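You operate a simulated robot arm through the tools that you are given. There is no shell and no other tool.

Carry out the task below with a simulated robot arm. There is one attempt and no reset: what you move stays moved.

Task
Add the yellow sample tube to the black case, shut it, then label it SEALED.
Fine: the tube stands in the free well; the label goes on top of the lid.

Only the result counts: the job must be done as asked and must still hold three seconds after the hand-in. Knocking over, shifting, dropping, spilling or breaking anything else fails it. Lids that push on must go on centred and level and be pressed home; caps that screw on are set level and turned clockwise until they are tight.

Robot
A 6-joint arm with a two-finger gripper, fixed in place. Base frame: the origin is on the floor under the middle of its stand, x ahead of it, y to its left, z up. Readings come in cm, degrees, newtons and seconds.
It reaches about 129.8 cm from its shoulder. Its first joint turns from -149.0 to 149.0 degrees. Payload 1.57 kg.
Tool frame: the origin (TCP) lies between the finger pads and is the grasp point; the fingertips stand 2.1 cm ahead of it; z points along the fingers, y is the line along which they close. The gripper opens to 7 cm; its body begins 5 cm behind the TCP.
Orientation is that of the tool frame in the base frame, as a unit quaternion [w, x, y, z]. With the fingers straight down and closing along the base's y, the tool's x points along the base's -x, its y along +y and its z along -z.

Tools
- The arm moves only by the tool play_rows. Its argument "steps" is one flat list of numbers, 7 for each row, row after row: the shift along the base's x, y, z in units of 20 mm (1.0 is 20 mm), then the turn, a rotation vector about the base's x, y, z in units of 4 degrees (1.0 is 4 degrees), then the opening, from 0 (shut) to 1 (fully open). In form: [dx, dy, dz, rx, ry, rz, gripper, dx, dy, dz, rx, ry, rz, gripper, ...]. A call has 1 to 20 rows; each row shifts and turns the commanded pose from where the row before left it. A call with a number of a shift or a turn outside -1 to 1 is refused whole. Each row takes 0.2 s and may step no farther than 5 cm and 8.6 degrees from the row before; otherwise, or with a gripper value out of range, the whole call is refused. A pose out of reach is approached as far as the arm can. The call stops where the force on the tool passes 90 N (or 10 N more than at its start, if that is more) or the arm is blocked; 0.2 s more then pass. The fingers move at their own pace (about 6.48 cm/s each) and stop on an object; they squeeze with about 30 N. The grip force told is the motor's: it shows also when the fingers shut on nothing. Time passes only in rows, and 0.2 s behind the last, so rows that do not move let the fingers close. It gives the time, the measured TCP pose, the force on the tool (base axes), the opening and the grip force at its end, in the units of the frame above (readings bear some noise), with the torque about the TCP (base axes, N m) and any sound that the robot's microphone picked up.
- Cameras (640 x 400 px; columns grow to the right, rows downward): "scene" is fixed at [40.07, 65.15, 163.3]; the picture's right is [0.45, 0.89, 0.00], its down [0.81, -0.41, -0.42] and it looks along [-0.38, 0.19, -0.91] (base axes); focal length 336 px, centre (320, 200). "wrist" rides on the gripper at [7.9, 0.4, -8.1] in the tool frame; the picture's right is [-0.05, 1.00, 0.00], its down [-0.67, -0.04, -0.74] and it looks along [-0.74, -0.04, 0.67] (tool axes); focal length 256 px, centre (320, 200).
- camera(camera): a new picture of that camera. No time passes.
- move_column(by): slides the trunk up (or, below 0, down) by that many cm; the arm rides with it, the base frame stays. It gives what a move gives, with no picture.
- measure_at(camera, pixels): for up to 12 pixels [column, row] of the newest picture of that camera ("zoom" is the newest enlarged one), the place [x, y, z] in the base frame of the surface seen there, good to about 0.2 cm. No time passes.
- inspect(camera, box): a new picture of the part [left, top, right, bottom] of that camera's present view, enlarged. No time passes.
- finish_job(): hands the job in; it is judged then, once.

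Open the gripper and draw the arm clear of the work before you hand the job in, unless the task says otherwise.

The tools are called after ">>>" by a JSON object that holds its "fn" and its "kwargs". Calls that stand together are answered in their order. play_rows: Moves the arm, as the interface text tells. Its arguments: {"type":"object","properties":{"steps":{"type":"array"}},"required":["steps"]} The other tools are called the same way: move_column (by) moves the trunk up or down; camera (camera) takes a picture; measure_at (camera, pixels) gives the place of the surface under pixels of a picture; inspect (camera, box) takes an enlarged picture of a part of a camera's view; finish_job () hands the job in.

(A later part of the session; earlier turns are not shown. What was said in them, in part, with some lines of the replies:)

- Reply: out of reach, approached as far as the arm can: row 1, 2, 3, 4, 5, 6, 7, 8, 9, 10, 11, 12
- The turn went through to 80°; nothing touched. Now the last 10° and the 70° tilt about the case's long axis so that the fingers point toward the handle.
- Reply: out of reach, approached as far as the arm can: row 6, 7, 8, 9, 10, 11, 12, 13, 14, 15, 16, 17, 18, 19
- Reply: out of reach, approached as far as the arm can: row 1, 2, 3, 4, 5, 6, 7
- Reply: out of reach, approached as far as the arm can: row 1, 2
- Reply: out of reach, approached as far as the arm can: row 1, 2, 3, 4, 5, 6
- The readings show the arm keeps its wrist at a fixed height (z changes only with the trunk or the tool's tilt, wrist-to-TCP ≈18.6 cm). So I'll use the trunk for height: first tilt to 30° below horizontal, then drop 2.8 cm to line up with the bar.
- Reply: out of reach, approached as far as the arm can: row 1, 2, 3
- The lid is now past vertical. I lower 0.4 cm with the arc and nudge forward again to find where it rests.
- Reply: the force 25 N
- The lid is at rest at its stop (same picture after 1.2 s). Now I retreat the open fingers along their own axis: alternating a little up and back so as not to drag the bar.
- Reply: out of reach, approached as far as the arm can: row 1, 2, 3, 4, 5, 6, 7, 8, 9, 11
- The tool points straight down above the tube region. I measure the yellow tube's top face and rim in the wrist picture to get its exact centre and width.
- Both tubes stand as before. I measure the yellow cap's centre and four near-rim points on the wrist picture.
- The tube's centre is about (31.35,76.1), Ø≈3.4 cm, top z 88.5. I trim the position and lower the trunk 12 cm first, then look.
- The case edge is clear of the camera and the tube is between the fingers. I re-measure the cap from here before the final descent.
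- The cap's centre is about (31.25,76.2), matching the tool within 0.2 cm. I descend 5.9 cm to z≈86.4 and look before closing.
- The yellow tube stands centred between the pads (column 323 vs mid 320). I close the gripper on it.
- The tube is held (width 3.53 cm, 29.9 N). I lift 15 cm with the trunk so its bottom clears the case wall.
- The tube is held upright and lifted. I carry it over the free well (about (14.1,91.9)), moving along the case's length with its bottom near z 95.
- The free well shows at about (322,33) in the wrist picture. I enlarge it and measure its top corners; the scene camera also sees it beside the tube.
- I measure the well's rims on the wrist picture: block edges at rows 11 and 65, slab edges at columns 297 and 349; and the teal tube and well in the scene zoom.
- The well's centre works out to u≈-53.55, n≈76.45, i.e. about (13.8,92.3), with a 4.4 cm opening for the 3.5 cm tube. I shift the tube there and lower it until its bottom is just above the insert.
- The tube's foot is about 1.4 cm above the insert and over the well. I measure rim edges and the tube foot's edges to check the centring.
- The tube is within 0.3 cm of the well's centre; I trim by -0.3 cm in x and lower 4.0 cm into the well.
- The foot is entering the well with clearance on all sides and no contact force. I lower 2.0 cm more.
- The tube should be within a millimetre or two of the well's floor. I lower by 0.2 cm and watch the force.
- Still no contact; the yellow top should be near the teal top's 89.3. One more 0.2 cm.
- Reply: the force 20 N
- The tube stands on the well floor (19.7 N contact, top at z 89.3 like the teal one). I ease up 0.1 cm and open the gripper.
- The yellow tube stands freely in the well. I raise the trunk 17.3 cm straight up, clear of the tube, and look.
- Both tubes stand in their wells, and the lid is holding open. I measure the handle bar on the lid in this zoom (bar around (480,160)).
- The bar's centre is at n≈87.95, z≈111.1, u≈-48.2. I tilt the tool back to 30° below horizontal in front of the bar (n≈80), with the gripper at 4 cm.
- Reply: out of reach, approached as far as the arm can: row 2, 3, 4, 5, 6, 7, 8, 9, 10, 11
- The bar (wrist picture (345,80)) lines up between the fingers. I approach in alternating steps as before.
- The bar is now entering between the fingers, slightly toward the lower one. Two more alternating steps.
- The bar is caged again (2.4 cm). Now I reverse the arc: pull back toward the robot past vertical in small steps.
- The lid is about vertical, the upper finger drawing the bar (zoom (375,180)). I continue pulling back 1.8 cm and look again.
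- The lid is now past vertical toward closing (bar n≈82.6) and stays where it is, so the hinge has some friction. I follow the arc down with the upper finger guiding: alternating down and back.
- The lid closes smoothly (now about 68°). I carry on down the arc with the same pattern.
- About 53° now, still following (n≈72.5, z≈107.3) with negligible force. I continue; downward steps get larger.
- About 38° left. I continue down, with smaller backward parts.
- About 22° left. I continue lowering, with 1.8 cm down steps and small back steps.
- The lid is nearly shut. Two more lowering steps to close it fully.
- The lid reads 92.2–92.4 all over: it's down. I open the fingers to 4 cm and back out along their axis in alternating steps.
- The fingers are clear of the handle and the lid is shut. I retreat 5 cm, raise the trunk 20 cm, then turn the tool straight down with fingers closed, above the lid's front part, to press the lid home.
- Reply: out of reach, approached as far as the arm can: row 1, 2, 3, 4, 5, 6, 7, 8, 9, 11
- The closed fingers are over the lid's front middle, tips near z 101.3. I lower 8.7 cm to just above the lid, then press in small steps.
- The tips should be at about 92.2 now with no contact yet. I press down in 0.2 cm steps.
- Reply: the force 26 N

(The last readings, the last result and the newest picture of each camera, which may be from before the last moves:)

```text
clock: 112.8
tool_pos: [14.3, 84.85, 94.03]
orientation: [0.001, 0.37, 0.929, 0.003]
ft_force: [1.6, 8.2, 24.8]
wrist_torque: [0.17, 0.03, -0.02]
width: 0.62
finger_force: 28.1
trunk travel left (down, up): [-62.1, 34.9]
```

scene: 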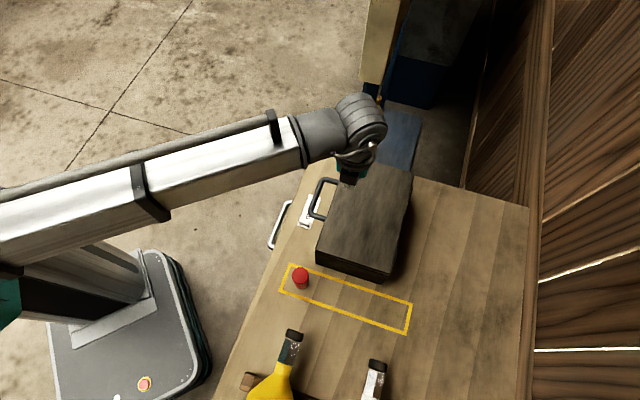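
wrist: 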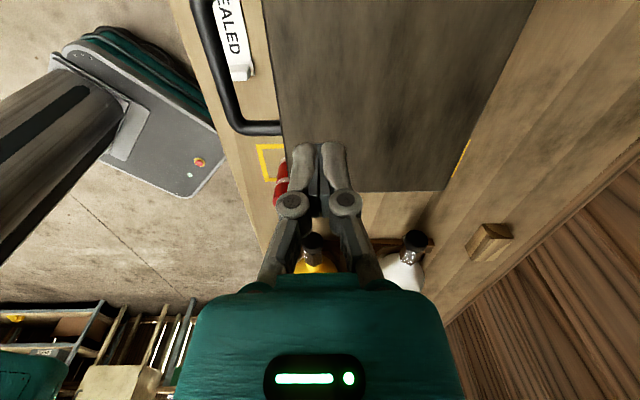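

Contact: 25 N on the lid with the tips at about z 92. One more slight press, then I lift off.

>>> {"fn": "move_column", "kwargs": {"by": -0.15}}

>>> {"fn": "move_column", "kwargs": {"by": 10}}

>>> {"fn": "camera", "kwargs": {"camera": "scene"}}

>>> {"fn": "inspect", "kwargs": {"camera": "scene", "box": [290, 150, 420, 290]}}

>>> {"fn": "measure_at", "kwargs": {"camera": "scene", "pixels": [[320, 248], [390, 268], [410, 178], [365, 215], [340, 230], [318, 252], [318, 258], [318, 264], [387, 278], [400, 200]]}}

```text
clock: 113.3
tool_pos: [14.15, 84.81, 93.96]
orientation: [0.001, 0.369, 0.929, 0.006]
ft_force: [2.1, 19.3, 46.6]
wrist_torque: [0.37, -0.07, 0.0]
width: 0.64
finger_force: 29.4
trunk travel left (down, up): [-61.9, 35.1]
```

```text
clock: 114.6
tool_pos: [14.35, 84.79, 103.8]
orientation: [0.002, 0.37, 0.929, 0.003]
ft_force: [0.0, 0.8, -0.2]
wrist_torque: [0.02, -0.02, -0.02]
width: 0.0
finger_force: 29.0
trunk travel left (down, up): [-71.9, 25.1]
```

```text
taken
```

scene: 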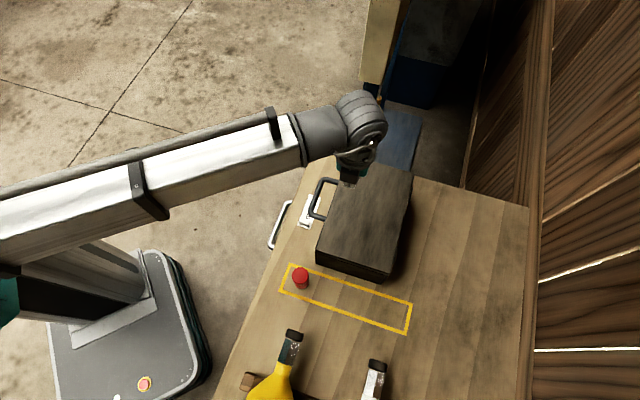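

```text
2.86 times, centred on (355, 220) of scene
```

zoom: 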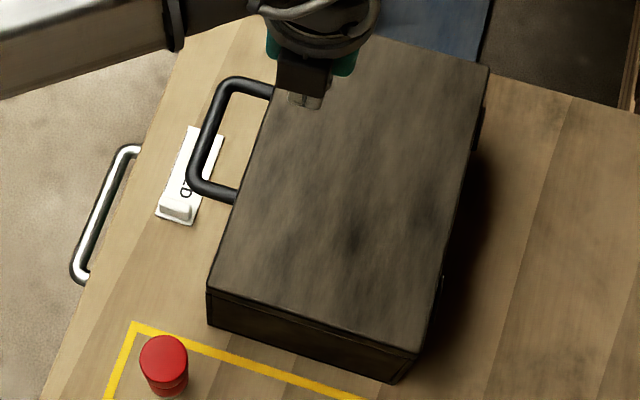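

```text
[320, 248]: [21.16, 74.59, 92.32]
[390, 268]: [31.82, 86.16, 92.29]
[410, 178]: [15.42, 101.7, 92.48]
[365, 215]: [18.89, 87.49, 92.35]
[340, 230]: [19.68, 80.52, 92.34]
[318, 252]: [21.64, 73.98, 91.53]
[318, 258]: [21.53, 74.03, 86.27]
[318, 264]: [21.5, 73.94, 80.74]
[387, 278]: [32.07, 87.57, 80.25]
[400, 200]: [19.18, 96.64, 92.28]
```

The lid is shut flat (z≈92.3) after a 46 N press, and nothing else has moved. Next the SEALED card: I draw back in front of the table while turning the tool -90° so the fingers will close along the card's length on its tab.

>>> {"fn": "play_rows", "kwargs": {"steps": [-0.45, -0.6875, 0, 0, 0, -1, 0.1, -0.45, -0.6875, 0, 0, 0, -1, 0.3, -0.45, -0.6875, 0, 0, 0, -1, 0.5, -0.45, -0.6875, 0, 0, 0, -1, 0.5, -0.45, -0.6875, 0, 0, 0, -1, 0.5, -0.45, -0.6875, 0, 0, 0, -1, 0.5, -0.45, -0.6875, 0, 0, 0, -1, 0.5, -0.45, -0.6875, 0, 0, 0, -1, 0.5, -0.45, -0.6875, 0, 0, 0, -1, 0.5, -0.45, -0.6875, 0, 0, 0, -1, 0.5, -0.45, -0.6875, 0, 0, 0, -1, 0.5, -0.45, -0.6875, 0, 0, 0, -1, 0.5, 0, 0, 0, 0, 0, -1, 0.5, 0, 0, 0, 0, 0, -1, 0.5, 0, 0, 0, 0, 0, -1, 0.5, 0, 0, 0, 0, 0, -1, 0.5, 0, 0, 0, 0, 0, -1, 0.5, 0, 0, 0, 0, 0, -1, 0.5, 0, 0, 0, 0, 0, -1, 0.5, 0, 0, 0, 0, 0, -1, 0.5]}}

>>> {"fn": "camera", "kwargs": {"camera": "scene"}}

>>> {"fn": "camera", "kwargs": {"camera": "wrist"}}

```text
clock: 118.8
tool_pos: [8.08, 69.47, 103.81]
orientation: [0.0, 0.676, 0.737, -0.002]
ft_force: [0.3, -0.1, 0.2]
wrist_torque: [-0.02, -0.01, -0.01]
width: 3.5
finger_force: 0.2
out of reach, approached as far as the arm can: row 10, 11, 12, 13, 14, 15, 16, 17, 18, 19, 20
trunk travel left (down, up): [-71.9, 25.1]
```

```text
taken
```

scene: 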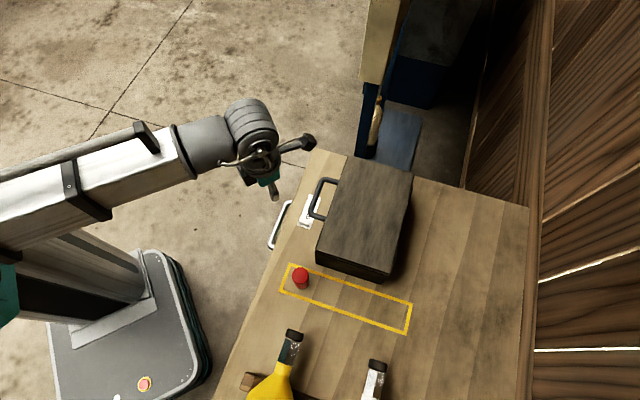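

```text
taken
```

wrist: 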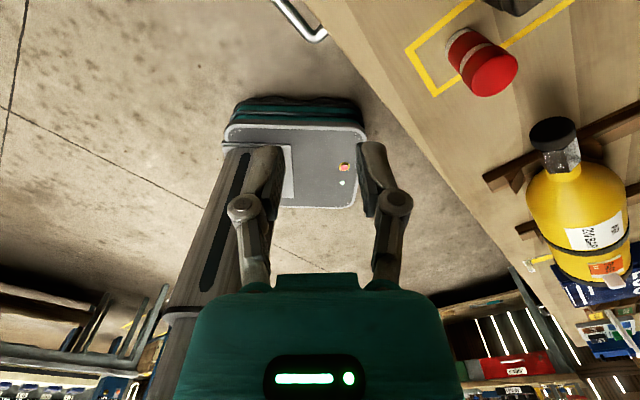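

The wrist reached its turning limit (about 48° of the wanted 90°), so this grip direction is not available; I'll use the opposite one (camera on the robot's side). First I measure the table's front edge, the drawer handle and the tab for clearance.

>>> {"fn": "measure_at", "kwargs": {"camera": "scene", "pixels": [[300, 180], [292, 200], [286, 203], [272, 245], [279, 224], [282, 235], [265, 285], [285, 215], [303, 224], [309, 199], [297, 224], [316, 198]]}}

>>> {"fn": "inspect", "kwargs": {"camera": "scene", "box": [260, 180, 340, 250]}}

```text
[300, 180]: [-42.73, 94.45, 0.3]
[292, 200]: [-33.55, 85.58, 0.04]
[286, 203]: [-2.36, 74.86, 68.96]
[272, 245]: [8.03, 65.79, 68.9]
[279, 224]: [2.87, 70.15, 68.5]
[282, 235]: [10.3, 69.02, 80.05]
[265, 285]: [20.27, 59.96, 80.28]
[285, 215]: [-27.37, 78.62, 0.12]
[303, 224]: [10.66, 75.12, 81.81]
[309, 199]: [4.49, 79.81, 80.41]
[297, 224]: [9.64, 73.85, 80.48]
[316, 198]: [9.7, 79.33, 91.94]
```

```text
5.71 times, centred on (300, 215) of scene
```

zoom: 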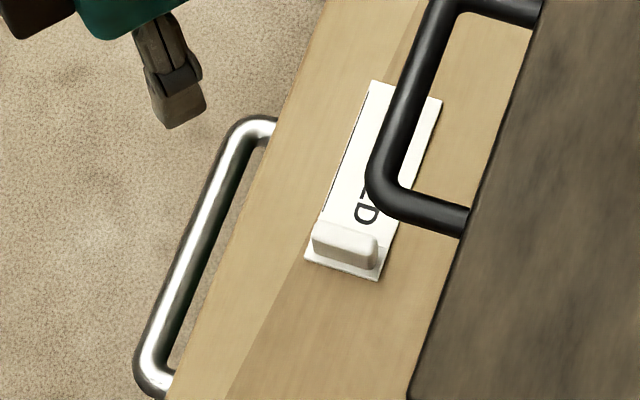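

The table's front edge is at n≈57 and the drawer handle is low (z≈69), so the camera will hang in free air there. I measure the tab's outline and card corners in this zoom.

>>> {"fn": "measure_at", "kwargs": {"camera": "zoom", "pixels": [[318, 232], [372, 246], [345, 238], [345, 248], [345, 256], [345, 232], [318, 252], [374, 265], [307, 258], [377, 278], [372, 84], [440, 100]]}}

```text
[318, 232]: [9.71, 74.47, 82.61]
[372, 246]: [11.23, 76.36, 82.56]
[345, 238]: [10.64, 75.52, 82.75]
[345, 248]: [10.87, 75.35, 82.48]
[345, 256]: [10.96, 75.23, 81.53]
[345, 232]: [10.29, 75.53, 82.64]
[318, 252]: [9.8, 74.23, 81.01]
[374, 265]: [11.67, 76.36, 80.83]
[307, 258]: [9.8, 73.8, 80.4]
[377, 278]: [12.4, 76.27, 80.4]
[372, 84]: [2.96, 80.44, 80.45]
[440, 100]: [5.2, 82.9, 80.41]
```

The tab spans n 60.5–63.2 at u≈-44.25, top z 82.65; the card is 9.7×3.45 cm. I turn the tool back the other way (+80° now) toward the orientation with closing along the card's length.

>>> {"fn": "play_rows", "kwargs": {"steps": [0, 0, 0, 0, 0, 1, 0.43, 0, 0, 0, 0, 0, 1, 0.43, 0, 0, 0, 0, 0, 1, 0.43, 0, 0, 0, 0, 0, 1, 0.43, 0, 0, 0, 0, 0, 1, 0.43, 0, 0, 0, 0, 0, 1, 0.43, 0, 0, 0, 0, 0, 1, 0.43, 0, 0, 0, 0, 0, 1, 0.43, 0, 0, 0, 0, 0, 1, 0.43, 0, 0, 0, 0, 0, 1, 0.43, 0, 0, 0, 0, 0, 1, 0.43, 0, 0, 0, 0, 0, 1, 0.43, 0, 0, 0, 0, 0, 1, 0.43, 0, 0, 0, 0, 0, 1, 0.43, 0, 0, 0, 0, 0, 1, 0.43, 0, 0, 0, 0, 0, 1, 0.43, 0, 0, 0, 0, 0, 1, 0.43, 0, 0, 0, 0, 0, 1, 0.43, 0, 0, 0, 0, 0, 1, 0.43, 0, 0, 0, 0, 0, 1, 0.43]}}

```text
clock: 123.0
tool_pos: [8.36, 69.5, 103.84]
orientation: [0.0, 0.044, 0.999, -0.001]
ft_force: [0.4, -0.3, -0.4]
wrist_torque: [-0.02, -0.05, 0.02]
width: 3.03
finger_force: 0.1
trunk travel left (down, up): [-71.9, 25.1]
```

The turn is on track (yaw 175°, target 226.5°). I finish the turn and begin the 45° tilt toward the case, shifting slightly to the tab's line.

>>> {"fn": "play_rows", "kwargs": {"steps": [0, 0, 0, 0, 0, 0.99, 0.43, 0, 0, 0, 0, 0, 0.99, 0.43, 0, 0, 0, 0, 0, 0.99, 0.43, 0, 0, 0, 0, 0, 0.99, 0.43, 0, 0, 0, 0, 0, 0.99, 0.43, 0, 0, 0, 0, 0, 0.99, 0.43, 0, 0, 0, 0, 0, 0.99, 0.43, 0, 0, 0, 0, 0, 0.99, 0.43, 0, 0, 0, 0, 0, 0.99, 0.43, 0, 0, 0, 0, 0, 0.99, 0.43, 0, 0, 0, 0, 0, 0.99, 0.43, 0, 0, 0, 0, 0, 0.99, 0.43, 0, 0, 0, 0, 0, 0.99, 0.43, 0, 0, 0, 0, 0, 0, 0.43]}}

>>> {"fn": "play_rows", "kwargs": {"steps": [-0.233, -0.068, 0, 0.8156, -0.774, 0, 0.43, -0.233, -0.068, 0, 0.8156, -0.774, 0, 0.43, -0.233, -0.068, 0, 0.8156, -0.774, 0, 0.43, -0.233, -0.068, 0, 0.8156, -0.774, 0, 0.43, -0.233, -0.068, 0, 0.8156, -0.774, 0, 0.43, -0.233, -0.068, 0, 0.8156, -0.774, 0, 0.43, -0.233, -0.068, 0, 0.8156, -0.774, 0, 0.43, -0.233, -0.068, 0, 0.8156, -0.774, 0, 0.43, -0.233, -0.068, 0, 0.8156, -0.774, 0, 0.43, -0.233, -0.068, 0, 0.8156, -0.774, 0, 0.43, 0, 0, 0, 0, 0, 0, 0.43]}}

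>>> {"fn": "camera", "kwargs": {"camera": "scene"}}

>>> {"fn": "camera", "kwargs": {"camera": "wrist"}}

```text
clock: 126.0
tool_pos: [8.32, 69.57, 103.87]
orientation: [0.001, -0.394, 0.919, -0.001]
ft_force: [0.5, 0.8, 0.2]
wrist_torque: [-0.01, -0.04, -0.02]
width: 3.01
finger_force: 0.0
trunk travel left (down, up): [-71.9, 25.1]
```

```text
clock: 128.4
tool_pos: [3.91, 68.41, 109.19]
orientation: [0.352, -0.363, 0.85, 0.15]
ft_force: [-0.1, 0.1, 0.5]
wrist_torque: [0.01, -0.03, 0.01]
width: 3.02
finger_force: 0.1
out of reach, approached as far as the arm can: row 3, 4, 5, 6, 7, 8, 9, 10
trunk travel left (down, up): [-71.9, 25.1]
```

```text
taken
```

scene: 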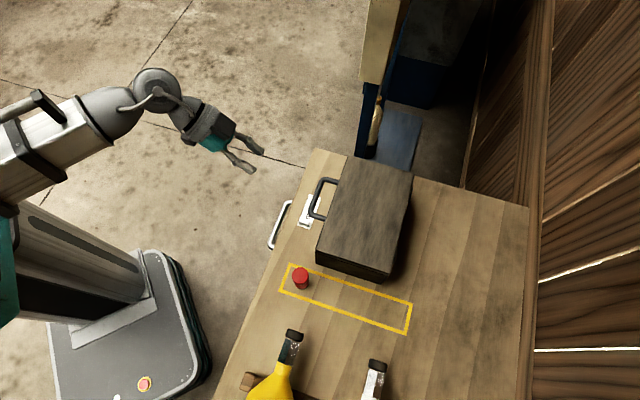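

```text
taken
```

wrist: 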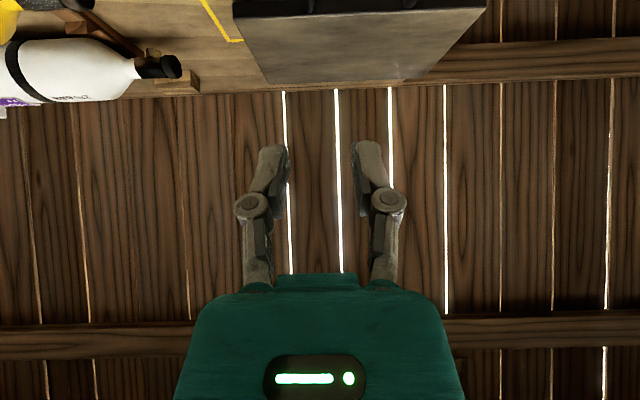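

Orientation is right: fingers point 45° down toward the case, closing along the card's length, at the tab's line (u≈-44.2). I lower the trunk 24 cm in front of the table edge.

>>> {"fn": "move_column", "kwargs": {"by": -24}}

>>> {"fn": "camera", "kwargs": {"camera": "scene"}}

>>> {"fn": "camera", "kwargs": {"camera": "wrist"}}

>>> {"fn": "inspect", "kwargs": {"camera": "scene", "box": [220, 150, 350, 270]}}

```text
clock: 130.9
tool_pos: [3.73, 68.3, 85.24]
orientation: [0.352, -0.363, 0.85, 0.15]
ft_force: [0.0, 0.4, -0.1]
wrist_torque: [-0.02, 0.01, 0.02]
width: 3.0
finger_force: 0.1
trunk travel left (down, up): [-47.9, 49.1]
```

```text
taken
```

scene: 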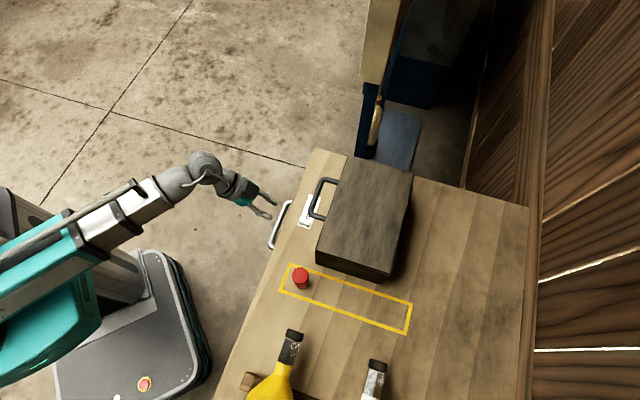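

```text
taken
```

wrist: 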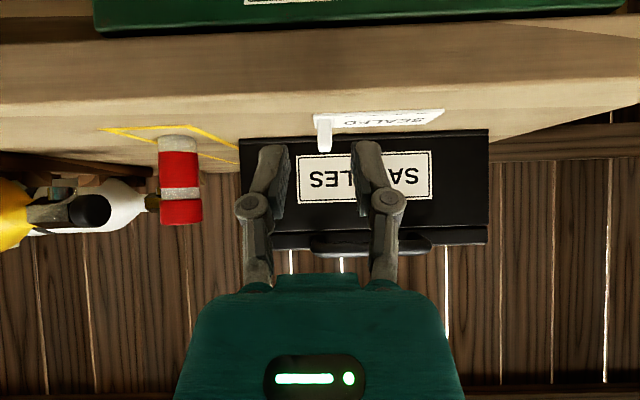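

```text
3.33 times, centred on (285, 210) of scene
```

zoom: 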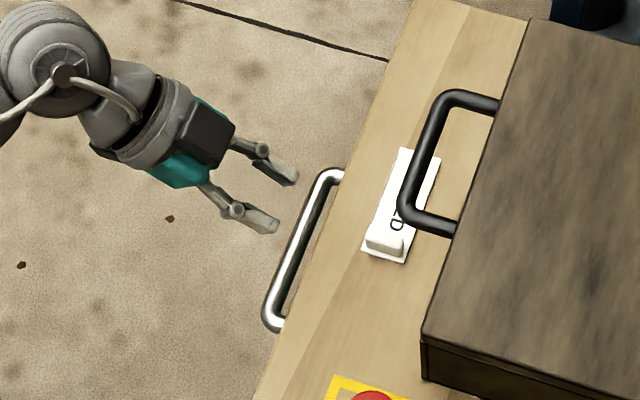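

The tab (wrist (325,132)) lies midway between the fingers. Before going under the handle I measure the dark box on top of the gripper, which must stay clear of the handle bar.

>>> {"fn": "measure_at", "kwargs": {"camera": "zoom", "pixels": [[190, 112], [230, 124], [220, 160], [182, 148], [205, 135], [215, 110], [225, 145], [280, 170], [262, 220], [150, 100], [90, 60], [60, 20]]}}

>>> {"fn": "measure_at", "kwargs": {"camera": "wrist", "pixels": [[325, 130], [325, 145], [318, 135], [331, 135], [370, 250], [315, 245]]}}

```text
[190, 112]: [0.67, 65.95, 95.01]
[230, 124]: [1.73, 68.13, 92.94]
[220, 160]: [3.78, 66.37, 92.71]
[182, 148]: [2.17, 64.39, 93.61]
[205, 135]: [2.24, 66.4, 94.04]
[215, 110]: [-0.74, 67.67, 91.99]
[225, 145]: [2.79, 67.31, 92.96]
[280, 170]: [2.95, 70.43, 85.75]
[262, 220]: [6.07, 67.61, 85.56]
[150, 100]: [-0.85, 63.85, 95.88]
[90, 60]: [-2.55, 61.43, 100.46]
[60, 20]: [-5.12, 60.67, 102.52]
```

```text
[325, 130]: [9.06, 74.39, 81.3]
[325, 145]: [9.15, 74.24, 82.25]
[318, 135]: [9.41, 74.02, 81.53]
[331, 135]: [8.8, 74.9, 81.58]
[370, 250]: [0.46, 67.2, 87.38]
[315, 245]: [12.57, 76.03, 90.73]
```

The box's front corner sits 1.4 cm behind and 7.6 cm above the grasp point, so it will pass about 2.6 cm short of the bar. I lower to z≈83.3 and move 5.6 cm toward the tab, then look.

>>> {"fn": "move_column", "kwargs": {"by": -1.9}}

>>> {"fn": "play_rows", "kwargs": {"steps": [0.629, 0.699, 0, 0, 0, 0, 0.43, 0.629, 0.699, 0, 0, 0, 0, 0.43, 0.629, 0.699, 0, 0, 0, 0, 0.43, 0, 0, 0, 0, 0, 0, 0.43]}}

>>> {"fn": "camera", "kwargs": {"camera": "wrist"}}

>>> {"fn": "inspect", "kwargs": {"camera": "scene", "box": [250, 170, 350, 260]}}

```text
clock: 131.6
tool_pos: [3.62, 68.38, 83.29]
orientation: [0.351, -0.363, 0.85, 0.149]
ft_force: [0.1, 0.3, -0.3]
wrist_torque: [-0.01, -0.02, 0.0]
width: 3.01
finger_force: 0.1
trunk travel left (down, up): [-46.0, 51.0]
```

```text
clock: 132.6
tool_pos: [7.49, 72.25, 83.29]
orientation: [0.351, -0.363, 0.85, 0.149]
ft_force: [-0.5, 0.0, 0.9]
wrist_torque: [0.0, 0.0, 0.0]
width: 2.99
finger_force: 0.1
trunk travel left (down, up): [-46.0, 51.0]
```

```text
taken
```

wrist: 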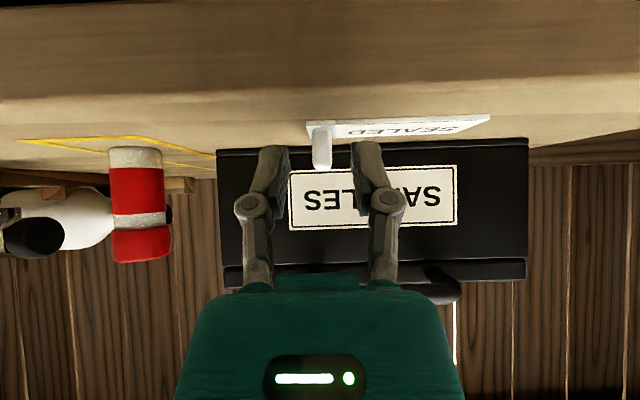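

```text
4.44 times, centred on (300, 215) of scene
```

zoom: 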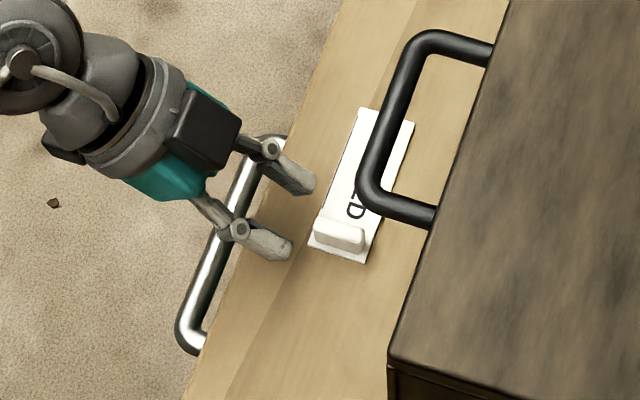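

The tab is centred between the fingers (column 321) and the tips are above the card's level. I advance the remaining 4 cm.

>>> {"fn": "play_rows", "kwargs": {"steps": [0.455, 0.48, 0, 0, 0, 0, 0.43, 0.455, 0.48, 0, 0, 0, 0, 0.43, 0.455, 0.48, 0, 0, 0, 0, 0.43, 0, 0, 0, 0, 0, 0, 0.43]}}

>>> {"fn": "camera", "kwargs": {"camera": "wrist"}}

>>> {"fn": "inspect", "kwargs": {"camera": "scene", "box": [260, 170, 340, 250]}}

```text
clock: 133.6
tool_pos: [10.2, 75.49, 83.22]
orientation: [0.351, -0.363, 0.85, 0.149]
ft_force: [0.0, -0.7, -0.2]
wrist_torque: [0.01, 0.0, -0.02]
width: 3.02
finger_force: 0.0
trunk travel left (down, up): [-46.0, 51.0]
```

```text
taken
```

wrist: 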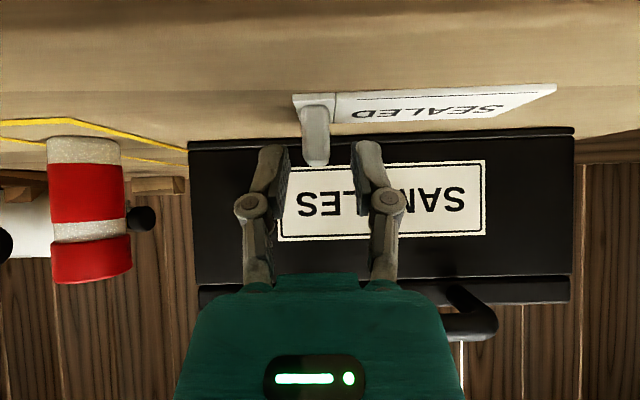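

```text
5.00 times, centred on (300, 210) of scene
```

zoom: 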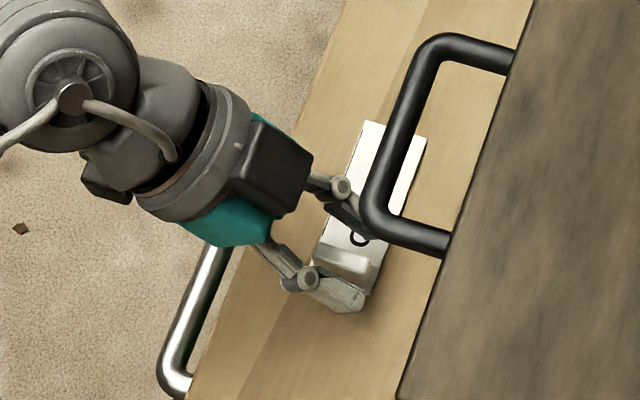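

The fingers straddle the tab, below the handle bar and clear of it. I lower 0.35 cm and check for contact.

>>> {"fn": "move_column", "kwargs": {"by": -0.35}}

>>> {"fn": "inspect", "kwargs": {"camera": "wrist", "box": [240, 70, 400, 190]}}

```text
clock: 134.1
tool_pos: [10.13, 75.37, 82.92]
orientation: [0.35, -0.364, 0.85, 0.15]
ft_force: [0.3, 0.0, 0.4]
wrist_torque: [-0.02, 0.01, 0.0]
width: 3.02
finger_force: 0.1
trunk travel left (down, up): [-45.7, 51.3]
```

```text
3.33 times, centred on (320, 130) of wrist
```

zoom: 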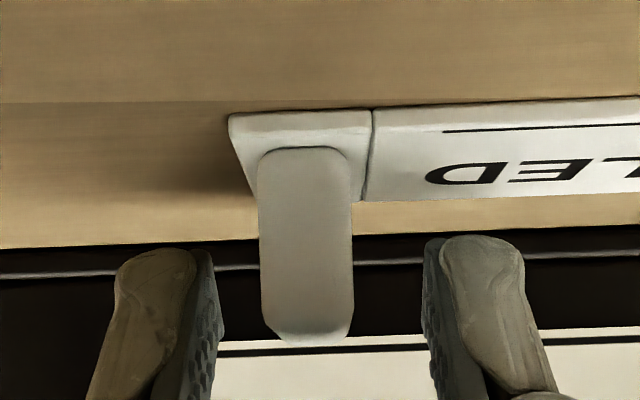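

The tips still hang about 0.7 cm above the card. I lower 0.4 cm more for a better hold on the tab, then close.

>>> {"fn": "move_column", "kwargs": {"by": -0.4}}

>>> {"fn": "inspect", "kwargs": {"camera": "wrist", "box": [240, 70, 400, 190]}}

```text
clock: 134.6
tool_pos: [10.3, 75.31, 82.55]
orientation: [0.351, -0.363, 0.85, 0.149]
ft_force: [0.7, -0.1, -1.3]
wrist_torque: [0.01, 0.0, 0.0]
width: 3.01
finger_force: 0.0
trunk travel left (down, up): [-45.3, 51.7]
```

```text
3.33 times, centred on (320, 130) of wrist
```

zoom: 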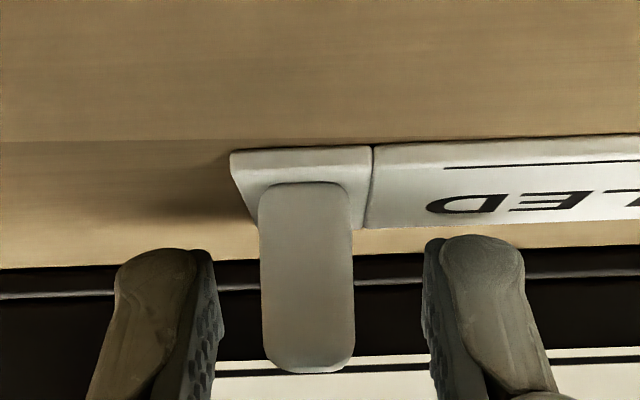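

The tab is about 0.2 cm left of the fingers' middle; I shift by that much and close gently on it.

>>> {"fn": "play_rows", "kwargs": {"steps": [0.085, -0.08, 0, 0, 0, 0, 0.43, 0, 0, 0, 0, 0, 0, 0.43, 0, 0, 0, 0, 0, 0, 0.25, 0, 0, 0, 0, 0, 0, 0.1, 0, 0, 0, 0, 0, 0, 0, 0, 0, 0, 0, 0, 0, 0, 0, 0, 0, 0, 0, 0, 0]}}

>>> {"fn": "camera", "kwargs": {"camera": "wrist"}}

>>> {"fn": "inspect", "kwargs": {"camera": "wrist", "box": [240, 70, 400, 190]}}

```text
clock: 136.2
tool_pos: [10.32, 75.09, 82.57]
orientation: [0.35, -0.363, 0.851, 0.148]
ft_force: [-0.1, 0.2, 0.3]
wrist_torque: [0.01, -0.01, 0.04]
width: 0.95
finger_force: 29.9
trunk travel left (down, up): [-45.3, 51.7]
```

```text
taken
```

wrist: 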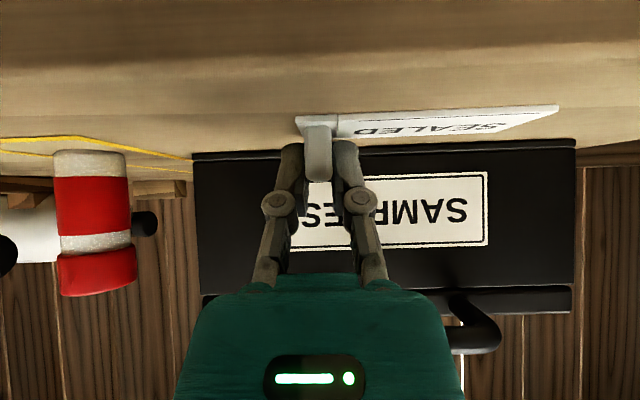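

```text
3.33 times, centred on (320, 130) of wrist
```

zoom: 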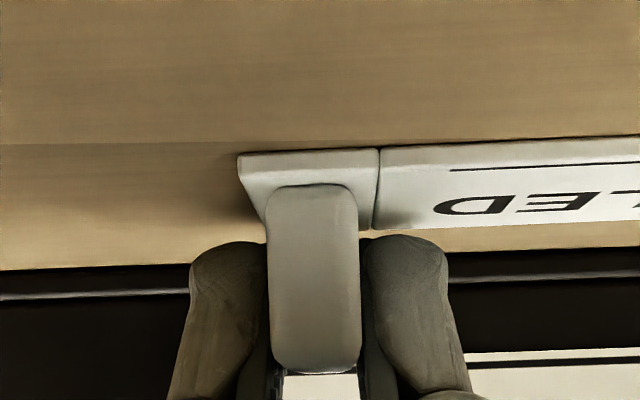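

The tab is held (0.95 cm, 29.9 N). I lift 2.5 cm straight up, staying below the handle bar, and check the card comes along level.

>>> {"fn": "move_column", "kwargs": {"by": 2.5}}

>>> {"fn": "camera", "kwargs": {"camera": "wrist"}}

>>> {"fn": "inspect", "kwargs": {"camera": "scene", "box": [260, 170, 340, 250]}}

```text
clock: 136.9
tool_pos: [10.26, 75.14, 85.0]
orientation: [0.35, -0.363, 0.851, 0.149]
ft_force: [0.2, -0.5, -0.3]
wrist_torque: [0.0, -0.02, -0.02]
width: 0.93
finger_force: 30.5
trunk travel left (down, up): [-47.8, 49.2]
```

```text
taken
```

wrist: 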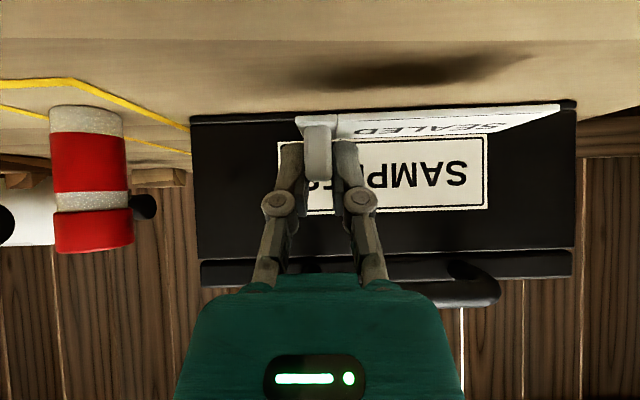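

```text
5.00 times, centred on (300, 210) of scene
```

zoom: 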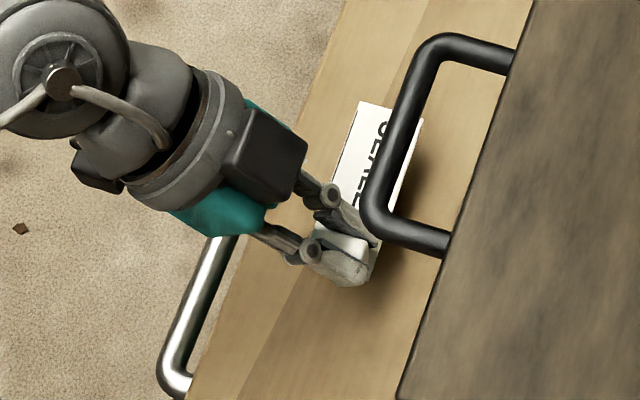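

The card hangs level from the tab (its shadow shows below). I back out 8 cm from under the handle, then raise the trunk.

>>> {"fn": "play_rows", "kwargs": {"steps": [-0.55, -0.58, 0, 0, 0, 0, 0, -0.55, -0.58, 0, 0, 0, 0, 0, -0.55, -0.58, 0, 0, 0, 0, 0, -0.55, -0.58, 0, 0, 0, 0, 0, -0.55, -0.58, 0, 0, 0, 0, 0, 0, 0, 0, 0, 0, 0, 0]}}

>>> {"fn": "move_column", "kwargs": {"by": 16}}

>>> {"fn": "camera", "kwargs": {"camera": "wrist"}}

>>> {"fn": "camera", "kwargs": {"camera": "scene"}}

```text
clock: 138.3
tool_pos: [4.88, 69.46, 85.02]
orientation: [0.35, -0.363, 0.85, 0.149]
ft_force: [-0.1, 0.0, 0.4]
wrist_torque: [-0.01, 0.02, 0.0]
width: 0.93
finger_force: 30.0
trunk travel left (down, up): [-47.8, 49.2]
```

```text
clock: 140.2
tool_pos: [4.87, 69.58, 101.04]
orientation: [0.35, -0.363, 0.851, 0.149]
ft_force: [-0.8, -0.5, -1.1]
wrist_torque: [0.0, 0.0, 0.02]
width: 0.94
finger_force: 29.7
trunk travel left (down, up): [-63.8, 33.2]
```

```text
taken
```

wrist: 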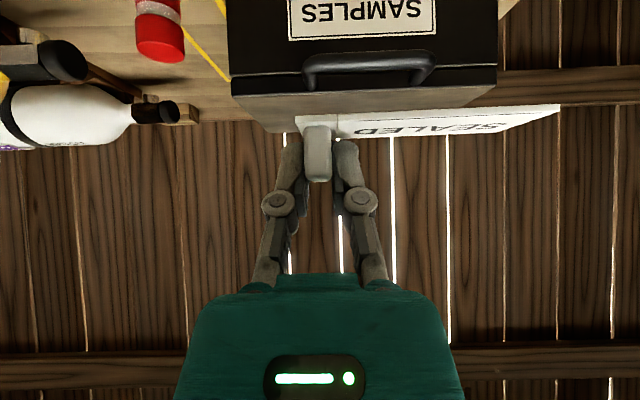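

```text
taken
```

scene: 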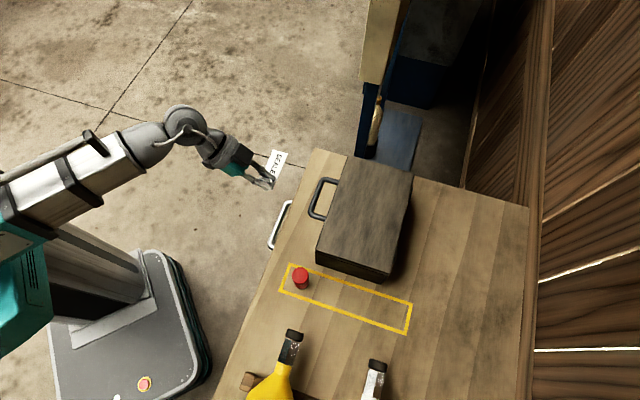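

The card is held level above the case's height (card bottom ≈ z 98.5). I carry it over the lid's middle.

>>> {"fn": "play_rows", "kwargs": {"steps": [0.787, 0.772, 0, 0, 0, 0, 0, 0.787, 0.772, 0, 0, 0, 0, 0, 0.787, 0.772, 0, 0, 0, 0, 0, 0.787, 0.772, 0, 0, 0, 0, 0, 0.787, 0.772, 0, 0, 0, 0, 0, 0.787, 0.772, 0, 0, 0, 0, 0, 0.787, 0.772, 0, 0, 0, 0, 0, 0.787, 0.772, 0, 0, 0, 0, 0, 0.787, 0.772, 0, 0, 0, 0, 0, 0.787, 0.772, 0, 0, 0, 0, 0, 0, 0, 0, 0, 0, 0, 0]}}

>>> {"fn": "camera", "kwargs": {"camera": "wrist"}}

>>> {"fn": "camera", "kwargs": {"camera": "scene"}}

>>> {"fn": "inspect", "kwargs": {"camera": "scene", "box": [300, 130, 430, 290]}}

```text
clock: 142.6
tool_pos: [20.38, 84.9, 100.94]
orientation: [0.35, -0.363, 0.851, 0.149]
ft_force: [-0.6, 0.2, 0.3]
wrist_torque: [-0.02, 0.0, 0.0]
width: 0.95
finger_force: 30.0
trunk travel left (down, up): [-63.8, 33.2]
```

```text
taken
```

wrist: 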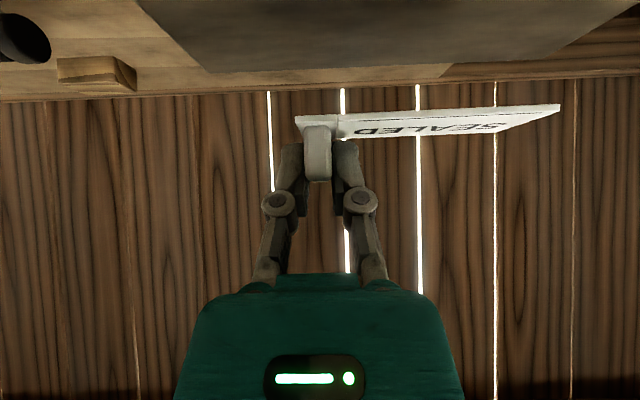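

```text
taken
```

scene: 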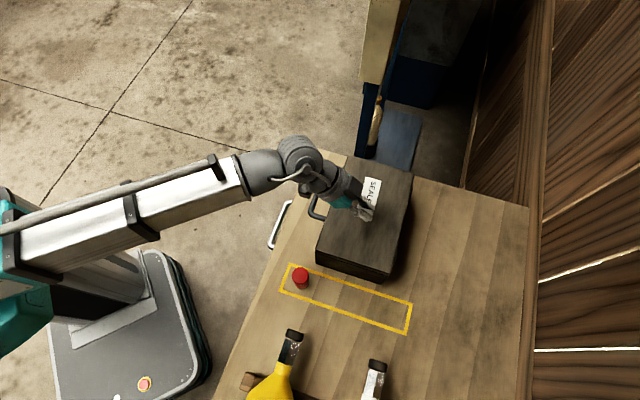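

```text
2.50 times, centred on (365, 210) of scene
```

zoom: 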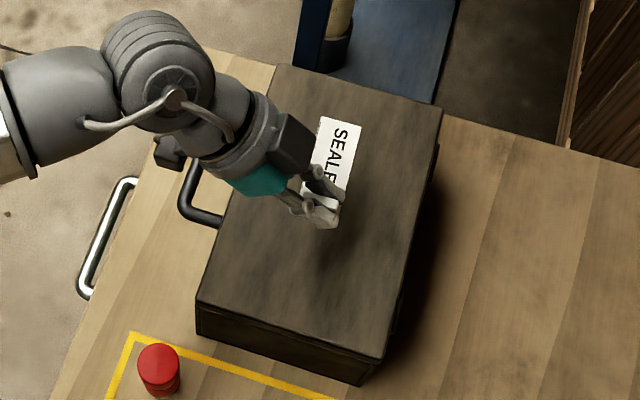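

The card is above the lid. I measure the card's corners and the lid below to check level and height before lowering.

>>> {"fn": "measure_at", "kwargs": {"camera": "zoom", "pixels": [[325, 121], [358, 129], [340, 125], [345, 185], [330, 150], [345, 165], [350, 260], [300, 270], [390, 170]]}}

>>> {"fn": "measure_at", "kwargs": {"camera": "wrist", "pixels": [[300, 120], [338, 118], [555, 107], [450, 118], [380, 130], [480, 130]]}}

```text
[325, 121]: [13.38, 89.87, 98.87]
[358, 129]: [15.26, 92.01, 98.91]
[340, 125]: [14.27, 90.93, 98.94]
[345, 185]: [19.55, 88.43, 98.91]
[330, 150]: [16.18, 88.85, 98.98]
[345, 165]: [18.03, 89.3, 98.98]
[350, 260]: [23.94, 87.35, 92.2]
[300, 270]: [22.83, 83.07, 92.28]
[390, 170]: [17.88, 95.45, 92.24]
```

```text
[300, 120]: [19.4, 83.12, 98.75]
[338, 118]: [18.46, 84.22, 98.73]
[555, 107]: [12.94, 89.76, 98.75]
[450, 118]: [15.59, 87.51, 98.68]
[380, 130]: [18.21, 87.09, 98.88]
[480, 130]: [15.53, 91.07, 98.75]
```

The card is level (z 98.7–98.9 everywhere) and centred over the lid (z 92.25). I lower 5.6 cm, then finish in small steps.

>>> {"fn": "move_column", "kwargs": {"by": -5.6}}

>>> {"fn": "camera", "kwargs": {"camera": "wrist"}}

>>> {"fn": "inspect", "kwargs": {"camera": "scene", "box": [300, 130, 430, 290]}}

```text
clock: 143.5
tool_pos: [20.38, 84.9, 95.49]
orientation: [0.35, -0.363, 0.851, 0.148]
ft_force: [0.0, 0.0, -0.2]
wrist_torque: [0.03, 0.01, 0.02]
width: 0.95
finger_force: 29.8
trunk travel left (down, up): [-58.2, 38.8]
```

```text
taken
```

wrist: 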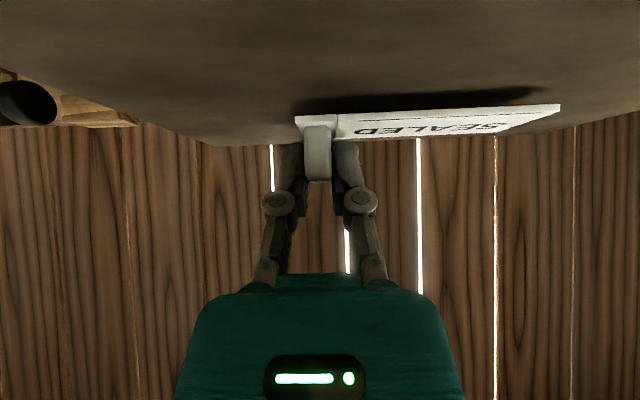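

```text
2.50 times, centred on (365, 210) of scene
```

zoom: 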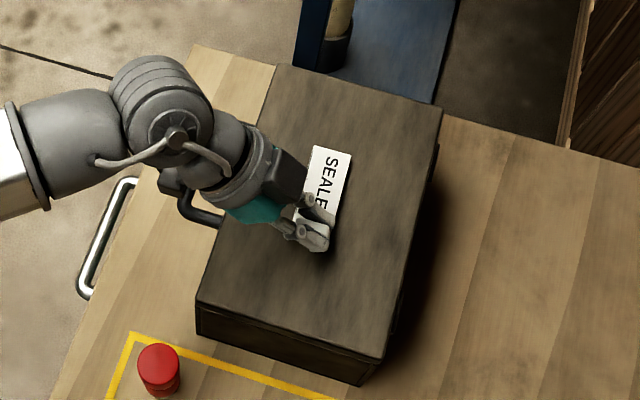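

About 0.6 cm remains, with the card still parallel to the lid. I lower 0.4 cm and then in 0.15 cm steps watching the force.

>>> {"fn": "move_column", "kwargs": {"by": -0.4}}

>>> {"fn": "move_column", "kwargs": {"by": -0.15}}

```text
clock: 144.1
tool_pos: [20.24, 84.93, 95.12]
orientation: [0.349, -0.364, 0.85, 0.149]
ft_force: [-0.2, 0.3, 0.3]
wrist_torque: [0.01, 0.0, -0.02]
width: 0.97
finger_force: 29.4
trunk travel left (down, up): [-57.8, 39.2]
```

```text
clock: 144.6
tool_pos: [20.43, 84.82, 94.91]
orientation: [0.349, -0.364, 0.851, 0.149]
ft_force: [-0.2, 0.4, 0.1]
wrist_torque: [0.03, -0.03, -0.01]
width: 0.93
finger_force: 29.8
trunk travel left (down, up): [-57.6, 39.4]
```

No contact yet (z 94.9). Another 0.15 cm.

>>> {"fn": "move_column", "kwargs": {"by": -0.15}}

>>> {"fn": "inspect", "kwargs": {"camera": "wrist", "box": [280, 60, 580, 200]}}

```text
clock: 145.1
tool_pos: [20.24, 84.89, 94.76]
orientation: [0.349, -0.363, 0.851, 0.148]
ft_force: [0.0, 0.4, 0.2]
wrist_torque: [-0.01, -0.01, -0.01]
width: 0.96
finger_force: 30.0
trunk travel left (down, up): [-57.5, 39.5]
```

```text
2.13 times, centred on (430, 130) of wrist
```

zoom: 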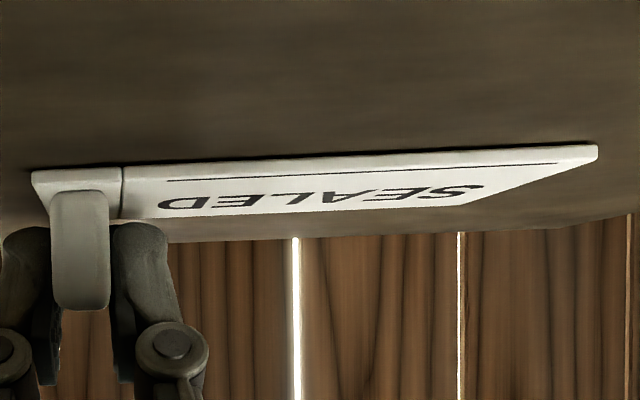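

The card is nearly touching (thin shadow under its edge). Another 0.15 cm.

>>> {"fn": "move_column", "kwargs": {"by": -0.15}}

```text
clock: 145.6
tool_pos: [20.33, 84.87, 94.64]
orientation: [0.35, -0.364, 0.85, 0.149]
ft_force: [0.7, 1.9, 7.3]
wrist_torque: [0.01, -0.05, -0.02]
width: 0.95
finger_force: 29.9
trunk travel left (down, up): [-57.3, 39.7]
```

Contact at 7.3 N. I press the card on with 0.1 cm more, then look before releasing.

>>> {"fn": "move_column", "kwargs": {"by": -0.1}}

>>> {"fn": "inspect", "kwargs": {"camera": "wrist", "box": [280, 60, 580, 200]}}

>>> {"fn": "camera", "kwargs": {"camera": "scene"}}

```text
clock: 146.1
tool_pos: [20.3, 84.89, 94.57]
orientation: [0.352, -0.363, 0.85, 0.149]
ft_force: [1.3, 5.4, 17.3]
wrist_torque: [0.2, -0.07, 0.0]
width: 0.93
finger_force: 30.1
trunk travel left (down, up): [-57.2, 39.8]
```

```text
2.13 times, centred on (430, 130) of wrist
```

zoom: 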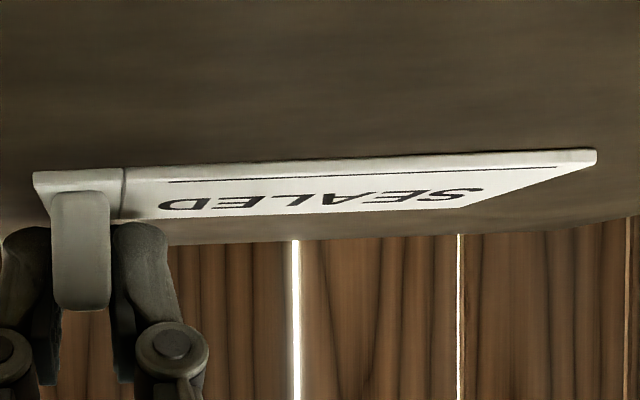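

```text
taken
```

scene: 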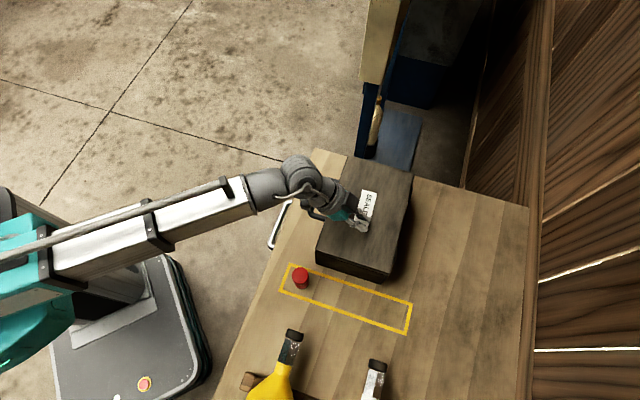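

The card lies flat on the lid, pressed with 17 N. I ease up slightly and open the fingers.

>>> {"fn": "move_column", "kwargs": {"by": 0.1}}

>>> {"fn": "play_rows", "kwargs": {"steps": [0, 0, 0, 0, 0, 0, 0.2, 0, 0, 0, 0, 0, 0, 0.3, 0, 0, 0, 0, 0, 0, 0.45, 0, 0, 0, 0, 0, 0, 0.45]}}

>>> {"fn": "inspect", "kwargs": {"camera": "wrist", "box": [240, 60, 580, 240]}}

```text
clock: 146.6
tool_pos: [20.26, 84.85, 94.67]
orientation: [0.351, -0.363, 0.851, 0.149]
ft_force: [1.9, 5.9, 11.8]
wrist_torque: [0.23, -0.12, 0.03]
width: 0.95
finger_force: 29.9
trunk travel left (down, up): [-57.3, 39.7]
```

```text
clock: 147.6
tool_pos: [20.4, 84.67, 94.65]
orientation: [0.35, -0.364, 0.85, 0.149]
ft_force: [0.2, -0.2, 0.0]
wrist_torque: [0.01, 0.0, -0.01]
width: 3.15
finger_force: 0.1
trunk travel left (down, up): [-57.3, 39.7]
```

```text
1.88 times, centred on (410, 150) of wrist
```

zoom: 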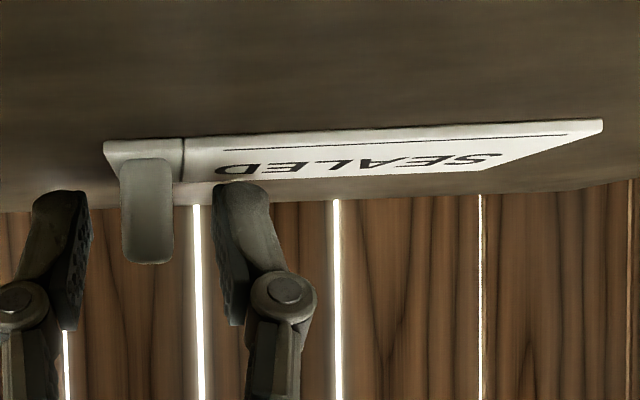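

The fingers have let go and the card lies flat on the lid. I raise the trunk 12 cm straight up and check.

>>> {"fn": "move_column", "kwargs": {"by": 12}}

>>> {"fn": "play_rows", "kwargs": {"steps": [-0.69, -0.725, 0, 0, 0, 0, 0.45, -0.69, -0.725, 0, 0, 0, 0, 0.45, -0.69, -0.725, 0, 0, 0, 0, 0.45, -0.69, -0.725, 0, 0, 0, 0, 0.45, -0.69, -0.725, 0, 0, 0, 0, 0.45, -0.69, -0.725, 0, 0, 0, 0, 0.45, -0.69, -0.725, 0, 0, 0, 0, 0.45, -0.69, -0.725, 0, 0, 0, 0, 0.45, -0.69, -0.725, 0, 0, 0, 0, 0.45, -0.69, -0.725, 0, 0, 0, 0, 0.45]}}

>>> {"fn": "camera", "kwargs": {"camera": "scene"}}

>>> {"fn": "inspect", "kwargs": {"camera": "scene", "box": [290, 140, 430, 300]}}

>>> {"fn": "camera", "kwargs": {"camera": "wrist"}}

```text
clock: 149.1
tool_pos: [20.31, 84.94, 106.52]
orientation: [0.35, -0.364, 0.85, 0.149]
ft_force: [-0.6, 0.3, 0.9]
wrist_torque: [0.01, 0.0, 0.02]
width: 3.15
finger_force: 0.1
trunk travel left (down, up): [-69.3, 27.7]
```

```text
clock: 151.3
tool_pos: [6.55, 70.35, 106.61]
orientation: [0.349, -0.364, 0.851, 0.148]
ft_force: [-0.9, 0.0, 0.3]
wrist_torque: [-0.03, 0.0, 0.02]
width: 3.15
finger_force: 0.1
trunk travel left (down, up): [-69.3, 27.7]
```

```text
taken
```

scene: 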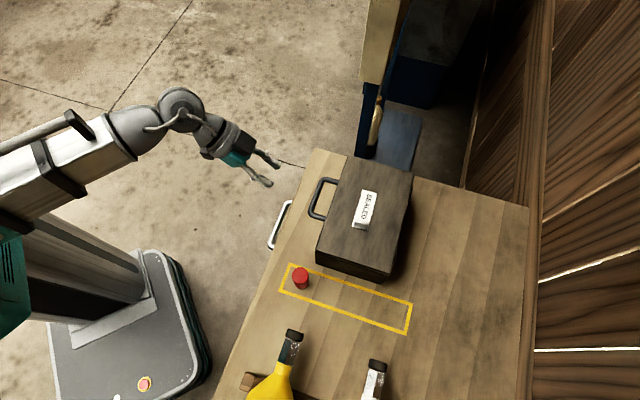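

```text
2.50 times, centred on (360, 220) of scene
```

zoom: 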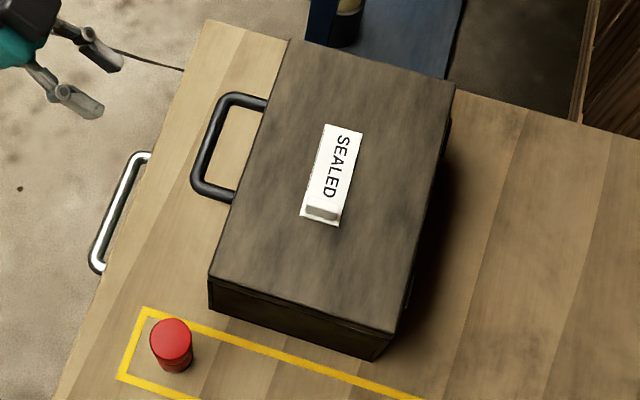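

```text
taken
```

wrist: 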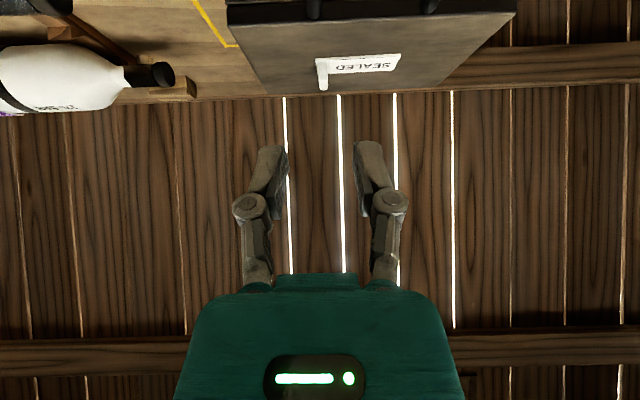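

The SEALED card lies on the lid's top, the lid is shut and the arm is clear. I verify the lid's and card's heights and the case's and red tube's positions against the start.

>>> {"fn": "measure_at", "kwargs": {"camera": "scene", "pixels": [[347, 157], [412, 175], [390, 270], [318, 250], [300, 270], [335, 190], [385, 240], [366, 195], [360, 220], [318, 262], [386, 279], [340, 240]]}}

>>> {"fn": "inspect", "kwargs": {"camera": "scene", "box": [310, 235, 410, 295]}}

>>> {"fn": "inspect", "kwargs": {"camera": "wrist", "box": [200, 0, 540, 130]}}

```text
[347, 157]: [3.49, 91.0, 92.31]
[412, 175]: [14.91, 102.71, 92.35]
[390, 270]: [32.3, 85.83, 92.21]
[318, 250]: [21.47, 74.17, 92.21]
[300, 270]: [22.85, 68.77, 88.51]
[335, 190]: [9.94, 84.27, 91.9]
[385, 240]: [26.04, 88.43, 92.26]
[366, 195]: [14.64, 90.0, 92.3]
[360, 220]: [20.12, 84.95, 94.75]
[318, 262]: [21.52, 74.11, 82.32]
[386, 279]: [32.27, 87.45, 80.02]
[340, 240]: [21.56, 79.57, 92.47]
```

```text
6.40 times, centred on (360, 265) of scene
```

zoom: 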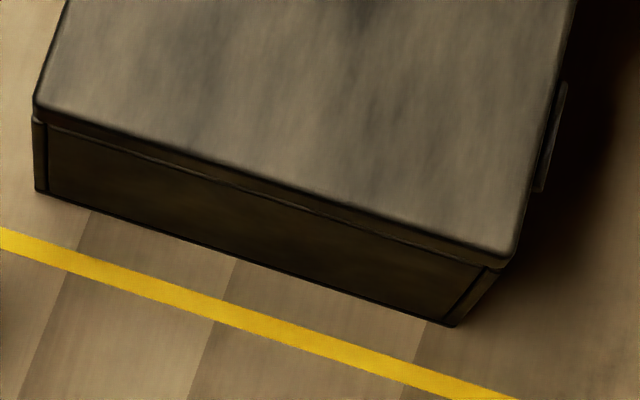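

```text
1.88 times, centred on (370, 65) of wrist
```

zoom: 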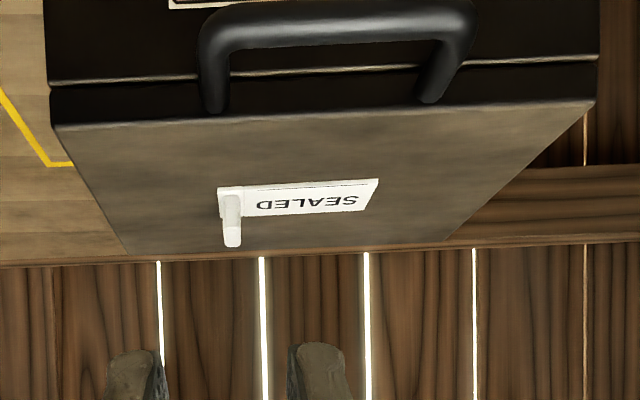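

The case corners, lid height (92.2–92.3) and red tube match the start within 0.15 cm, and the card rests on the lid. I open the gripper fully and draw the arm farther back.

>>> {"fn": "play_rows", "kwargs": {"steps": [-0.5, -0.55, 0, 0, 0, 0, 1, -0.5, -0.55, 0, 0, 0, 0, 1, -0.5, -0.55, 0, 0, 0, 0, 1, -0.5, -0.55, 0, 0, 0, 0, 1, 0, 0, 0, 0, 0, 0, 1, 0, 0, 0, 0, 0, 0, 1]}}

>>> {"fn": "camera", "kwargs": {"camera": "scene"}}

```text
clock: 152.7
tool_pos: [2.46, 66.08, 106.56]
orientation: [0.35, -0.363, 0.85, 0.149]
ft_force: [-0.1, 1.0, 0.6]
wrist_torque: [-0.01, 0.02, -0.02]
width: 7.01
finger_force: 0.0
trunk travel left (down, up): [-69.3, 27.7]
```

```text
taken
```

scene: 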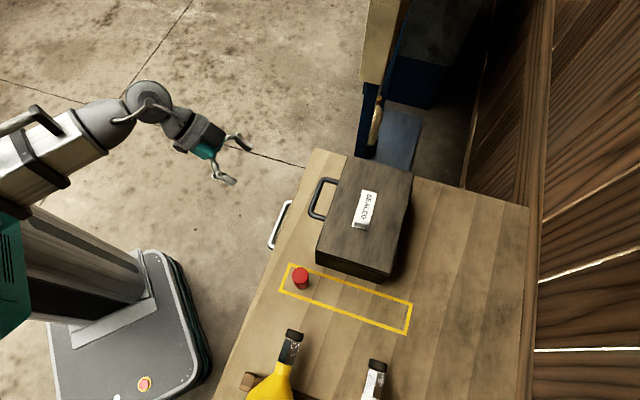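

The yellow tube is in the free well, the case is shut, the SEALED card lies on the lid (scene (366,210)), and the arm is clear with the gripper open. I hand the job in.

>>> {"fn": "finish_job", "kwargs": {}}

```text
The job is handed in.
```

I put the yellow tube in the case, shut the case and labelled it, and the job is handed in. I haven't seen a verdict.

- **Tube:** it stands in the free well. Its top was at z 89.3 cm, level with the teal tube already in the case. I couldn't see it again once the lid was shut.
- **Lid:** closed by its handle and pressed down with about 46 N. It sits flat at z 92.2–92.3 cm, about where it was at the start.
- **Label:** the SEALED card lies flat near the middle of the lid, pressed on with about 17 N.
- **Everything else:** the case corners and the red tube measured within about 0.2 cm of their starting positions. The bottles look unmoved in the last picture.

The gripper is open and the arm is clear of the table.
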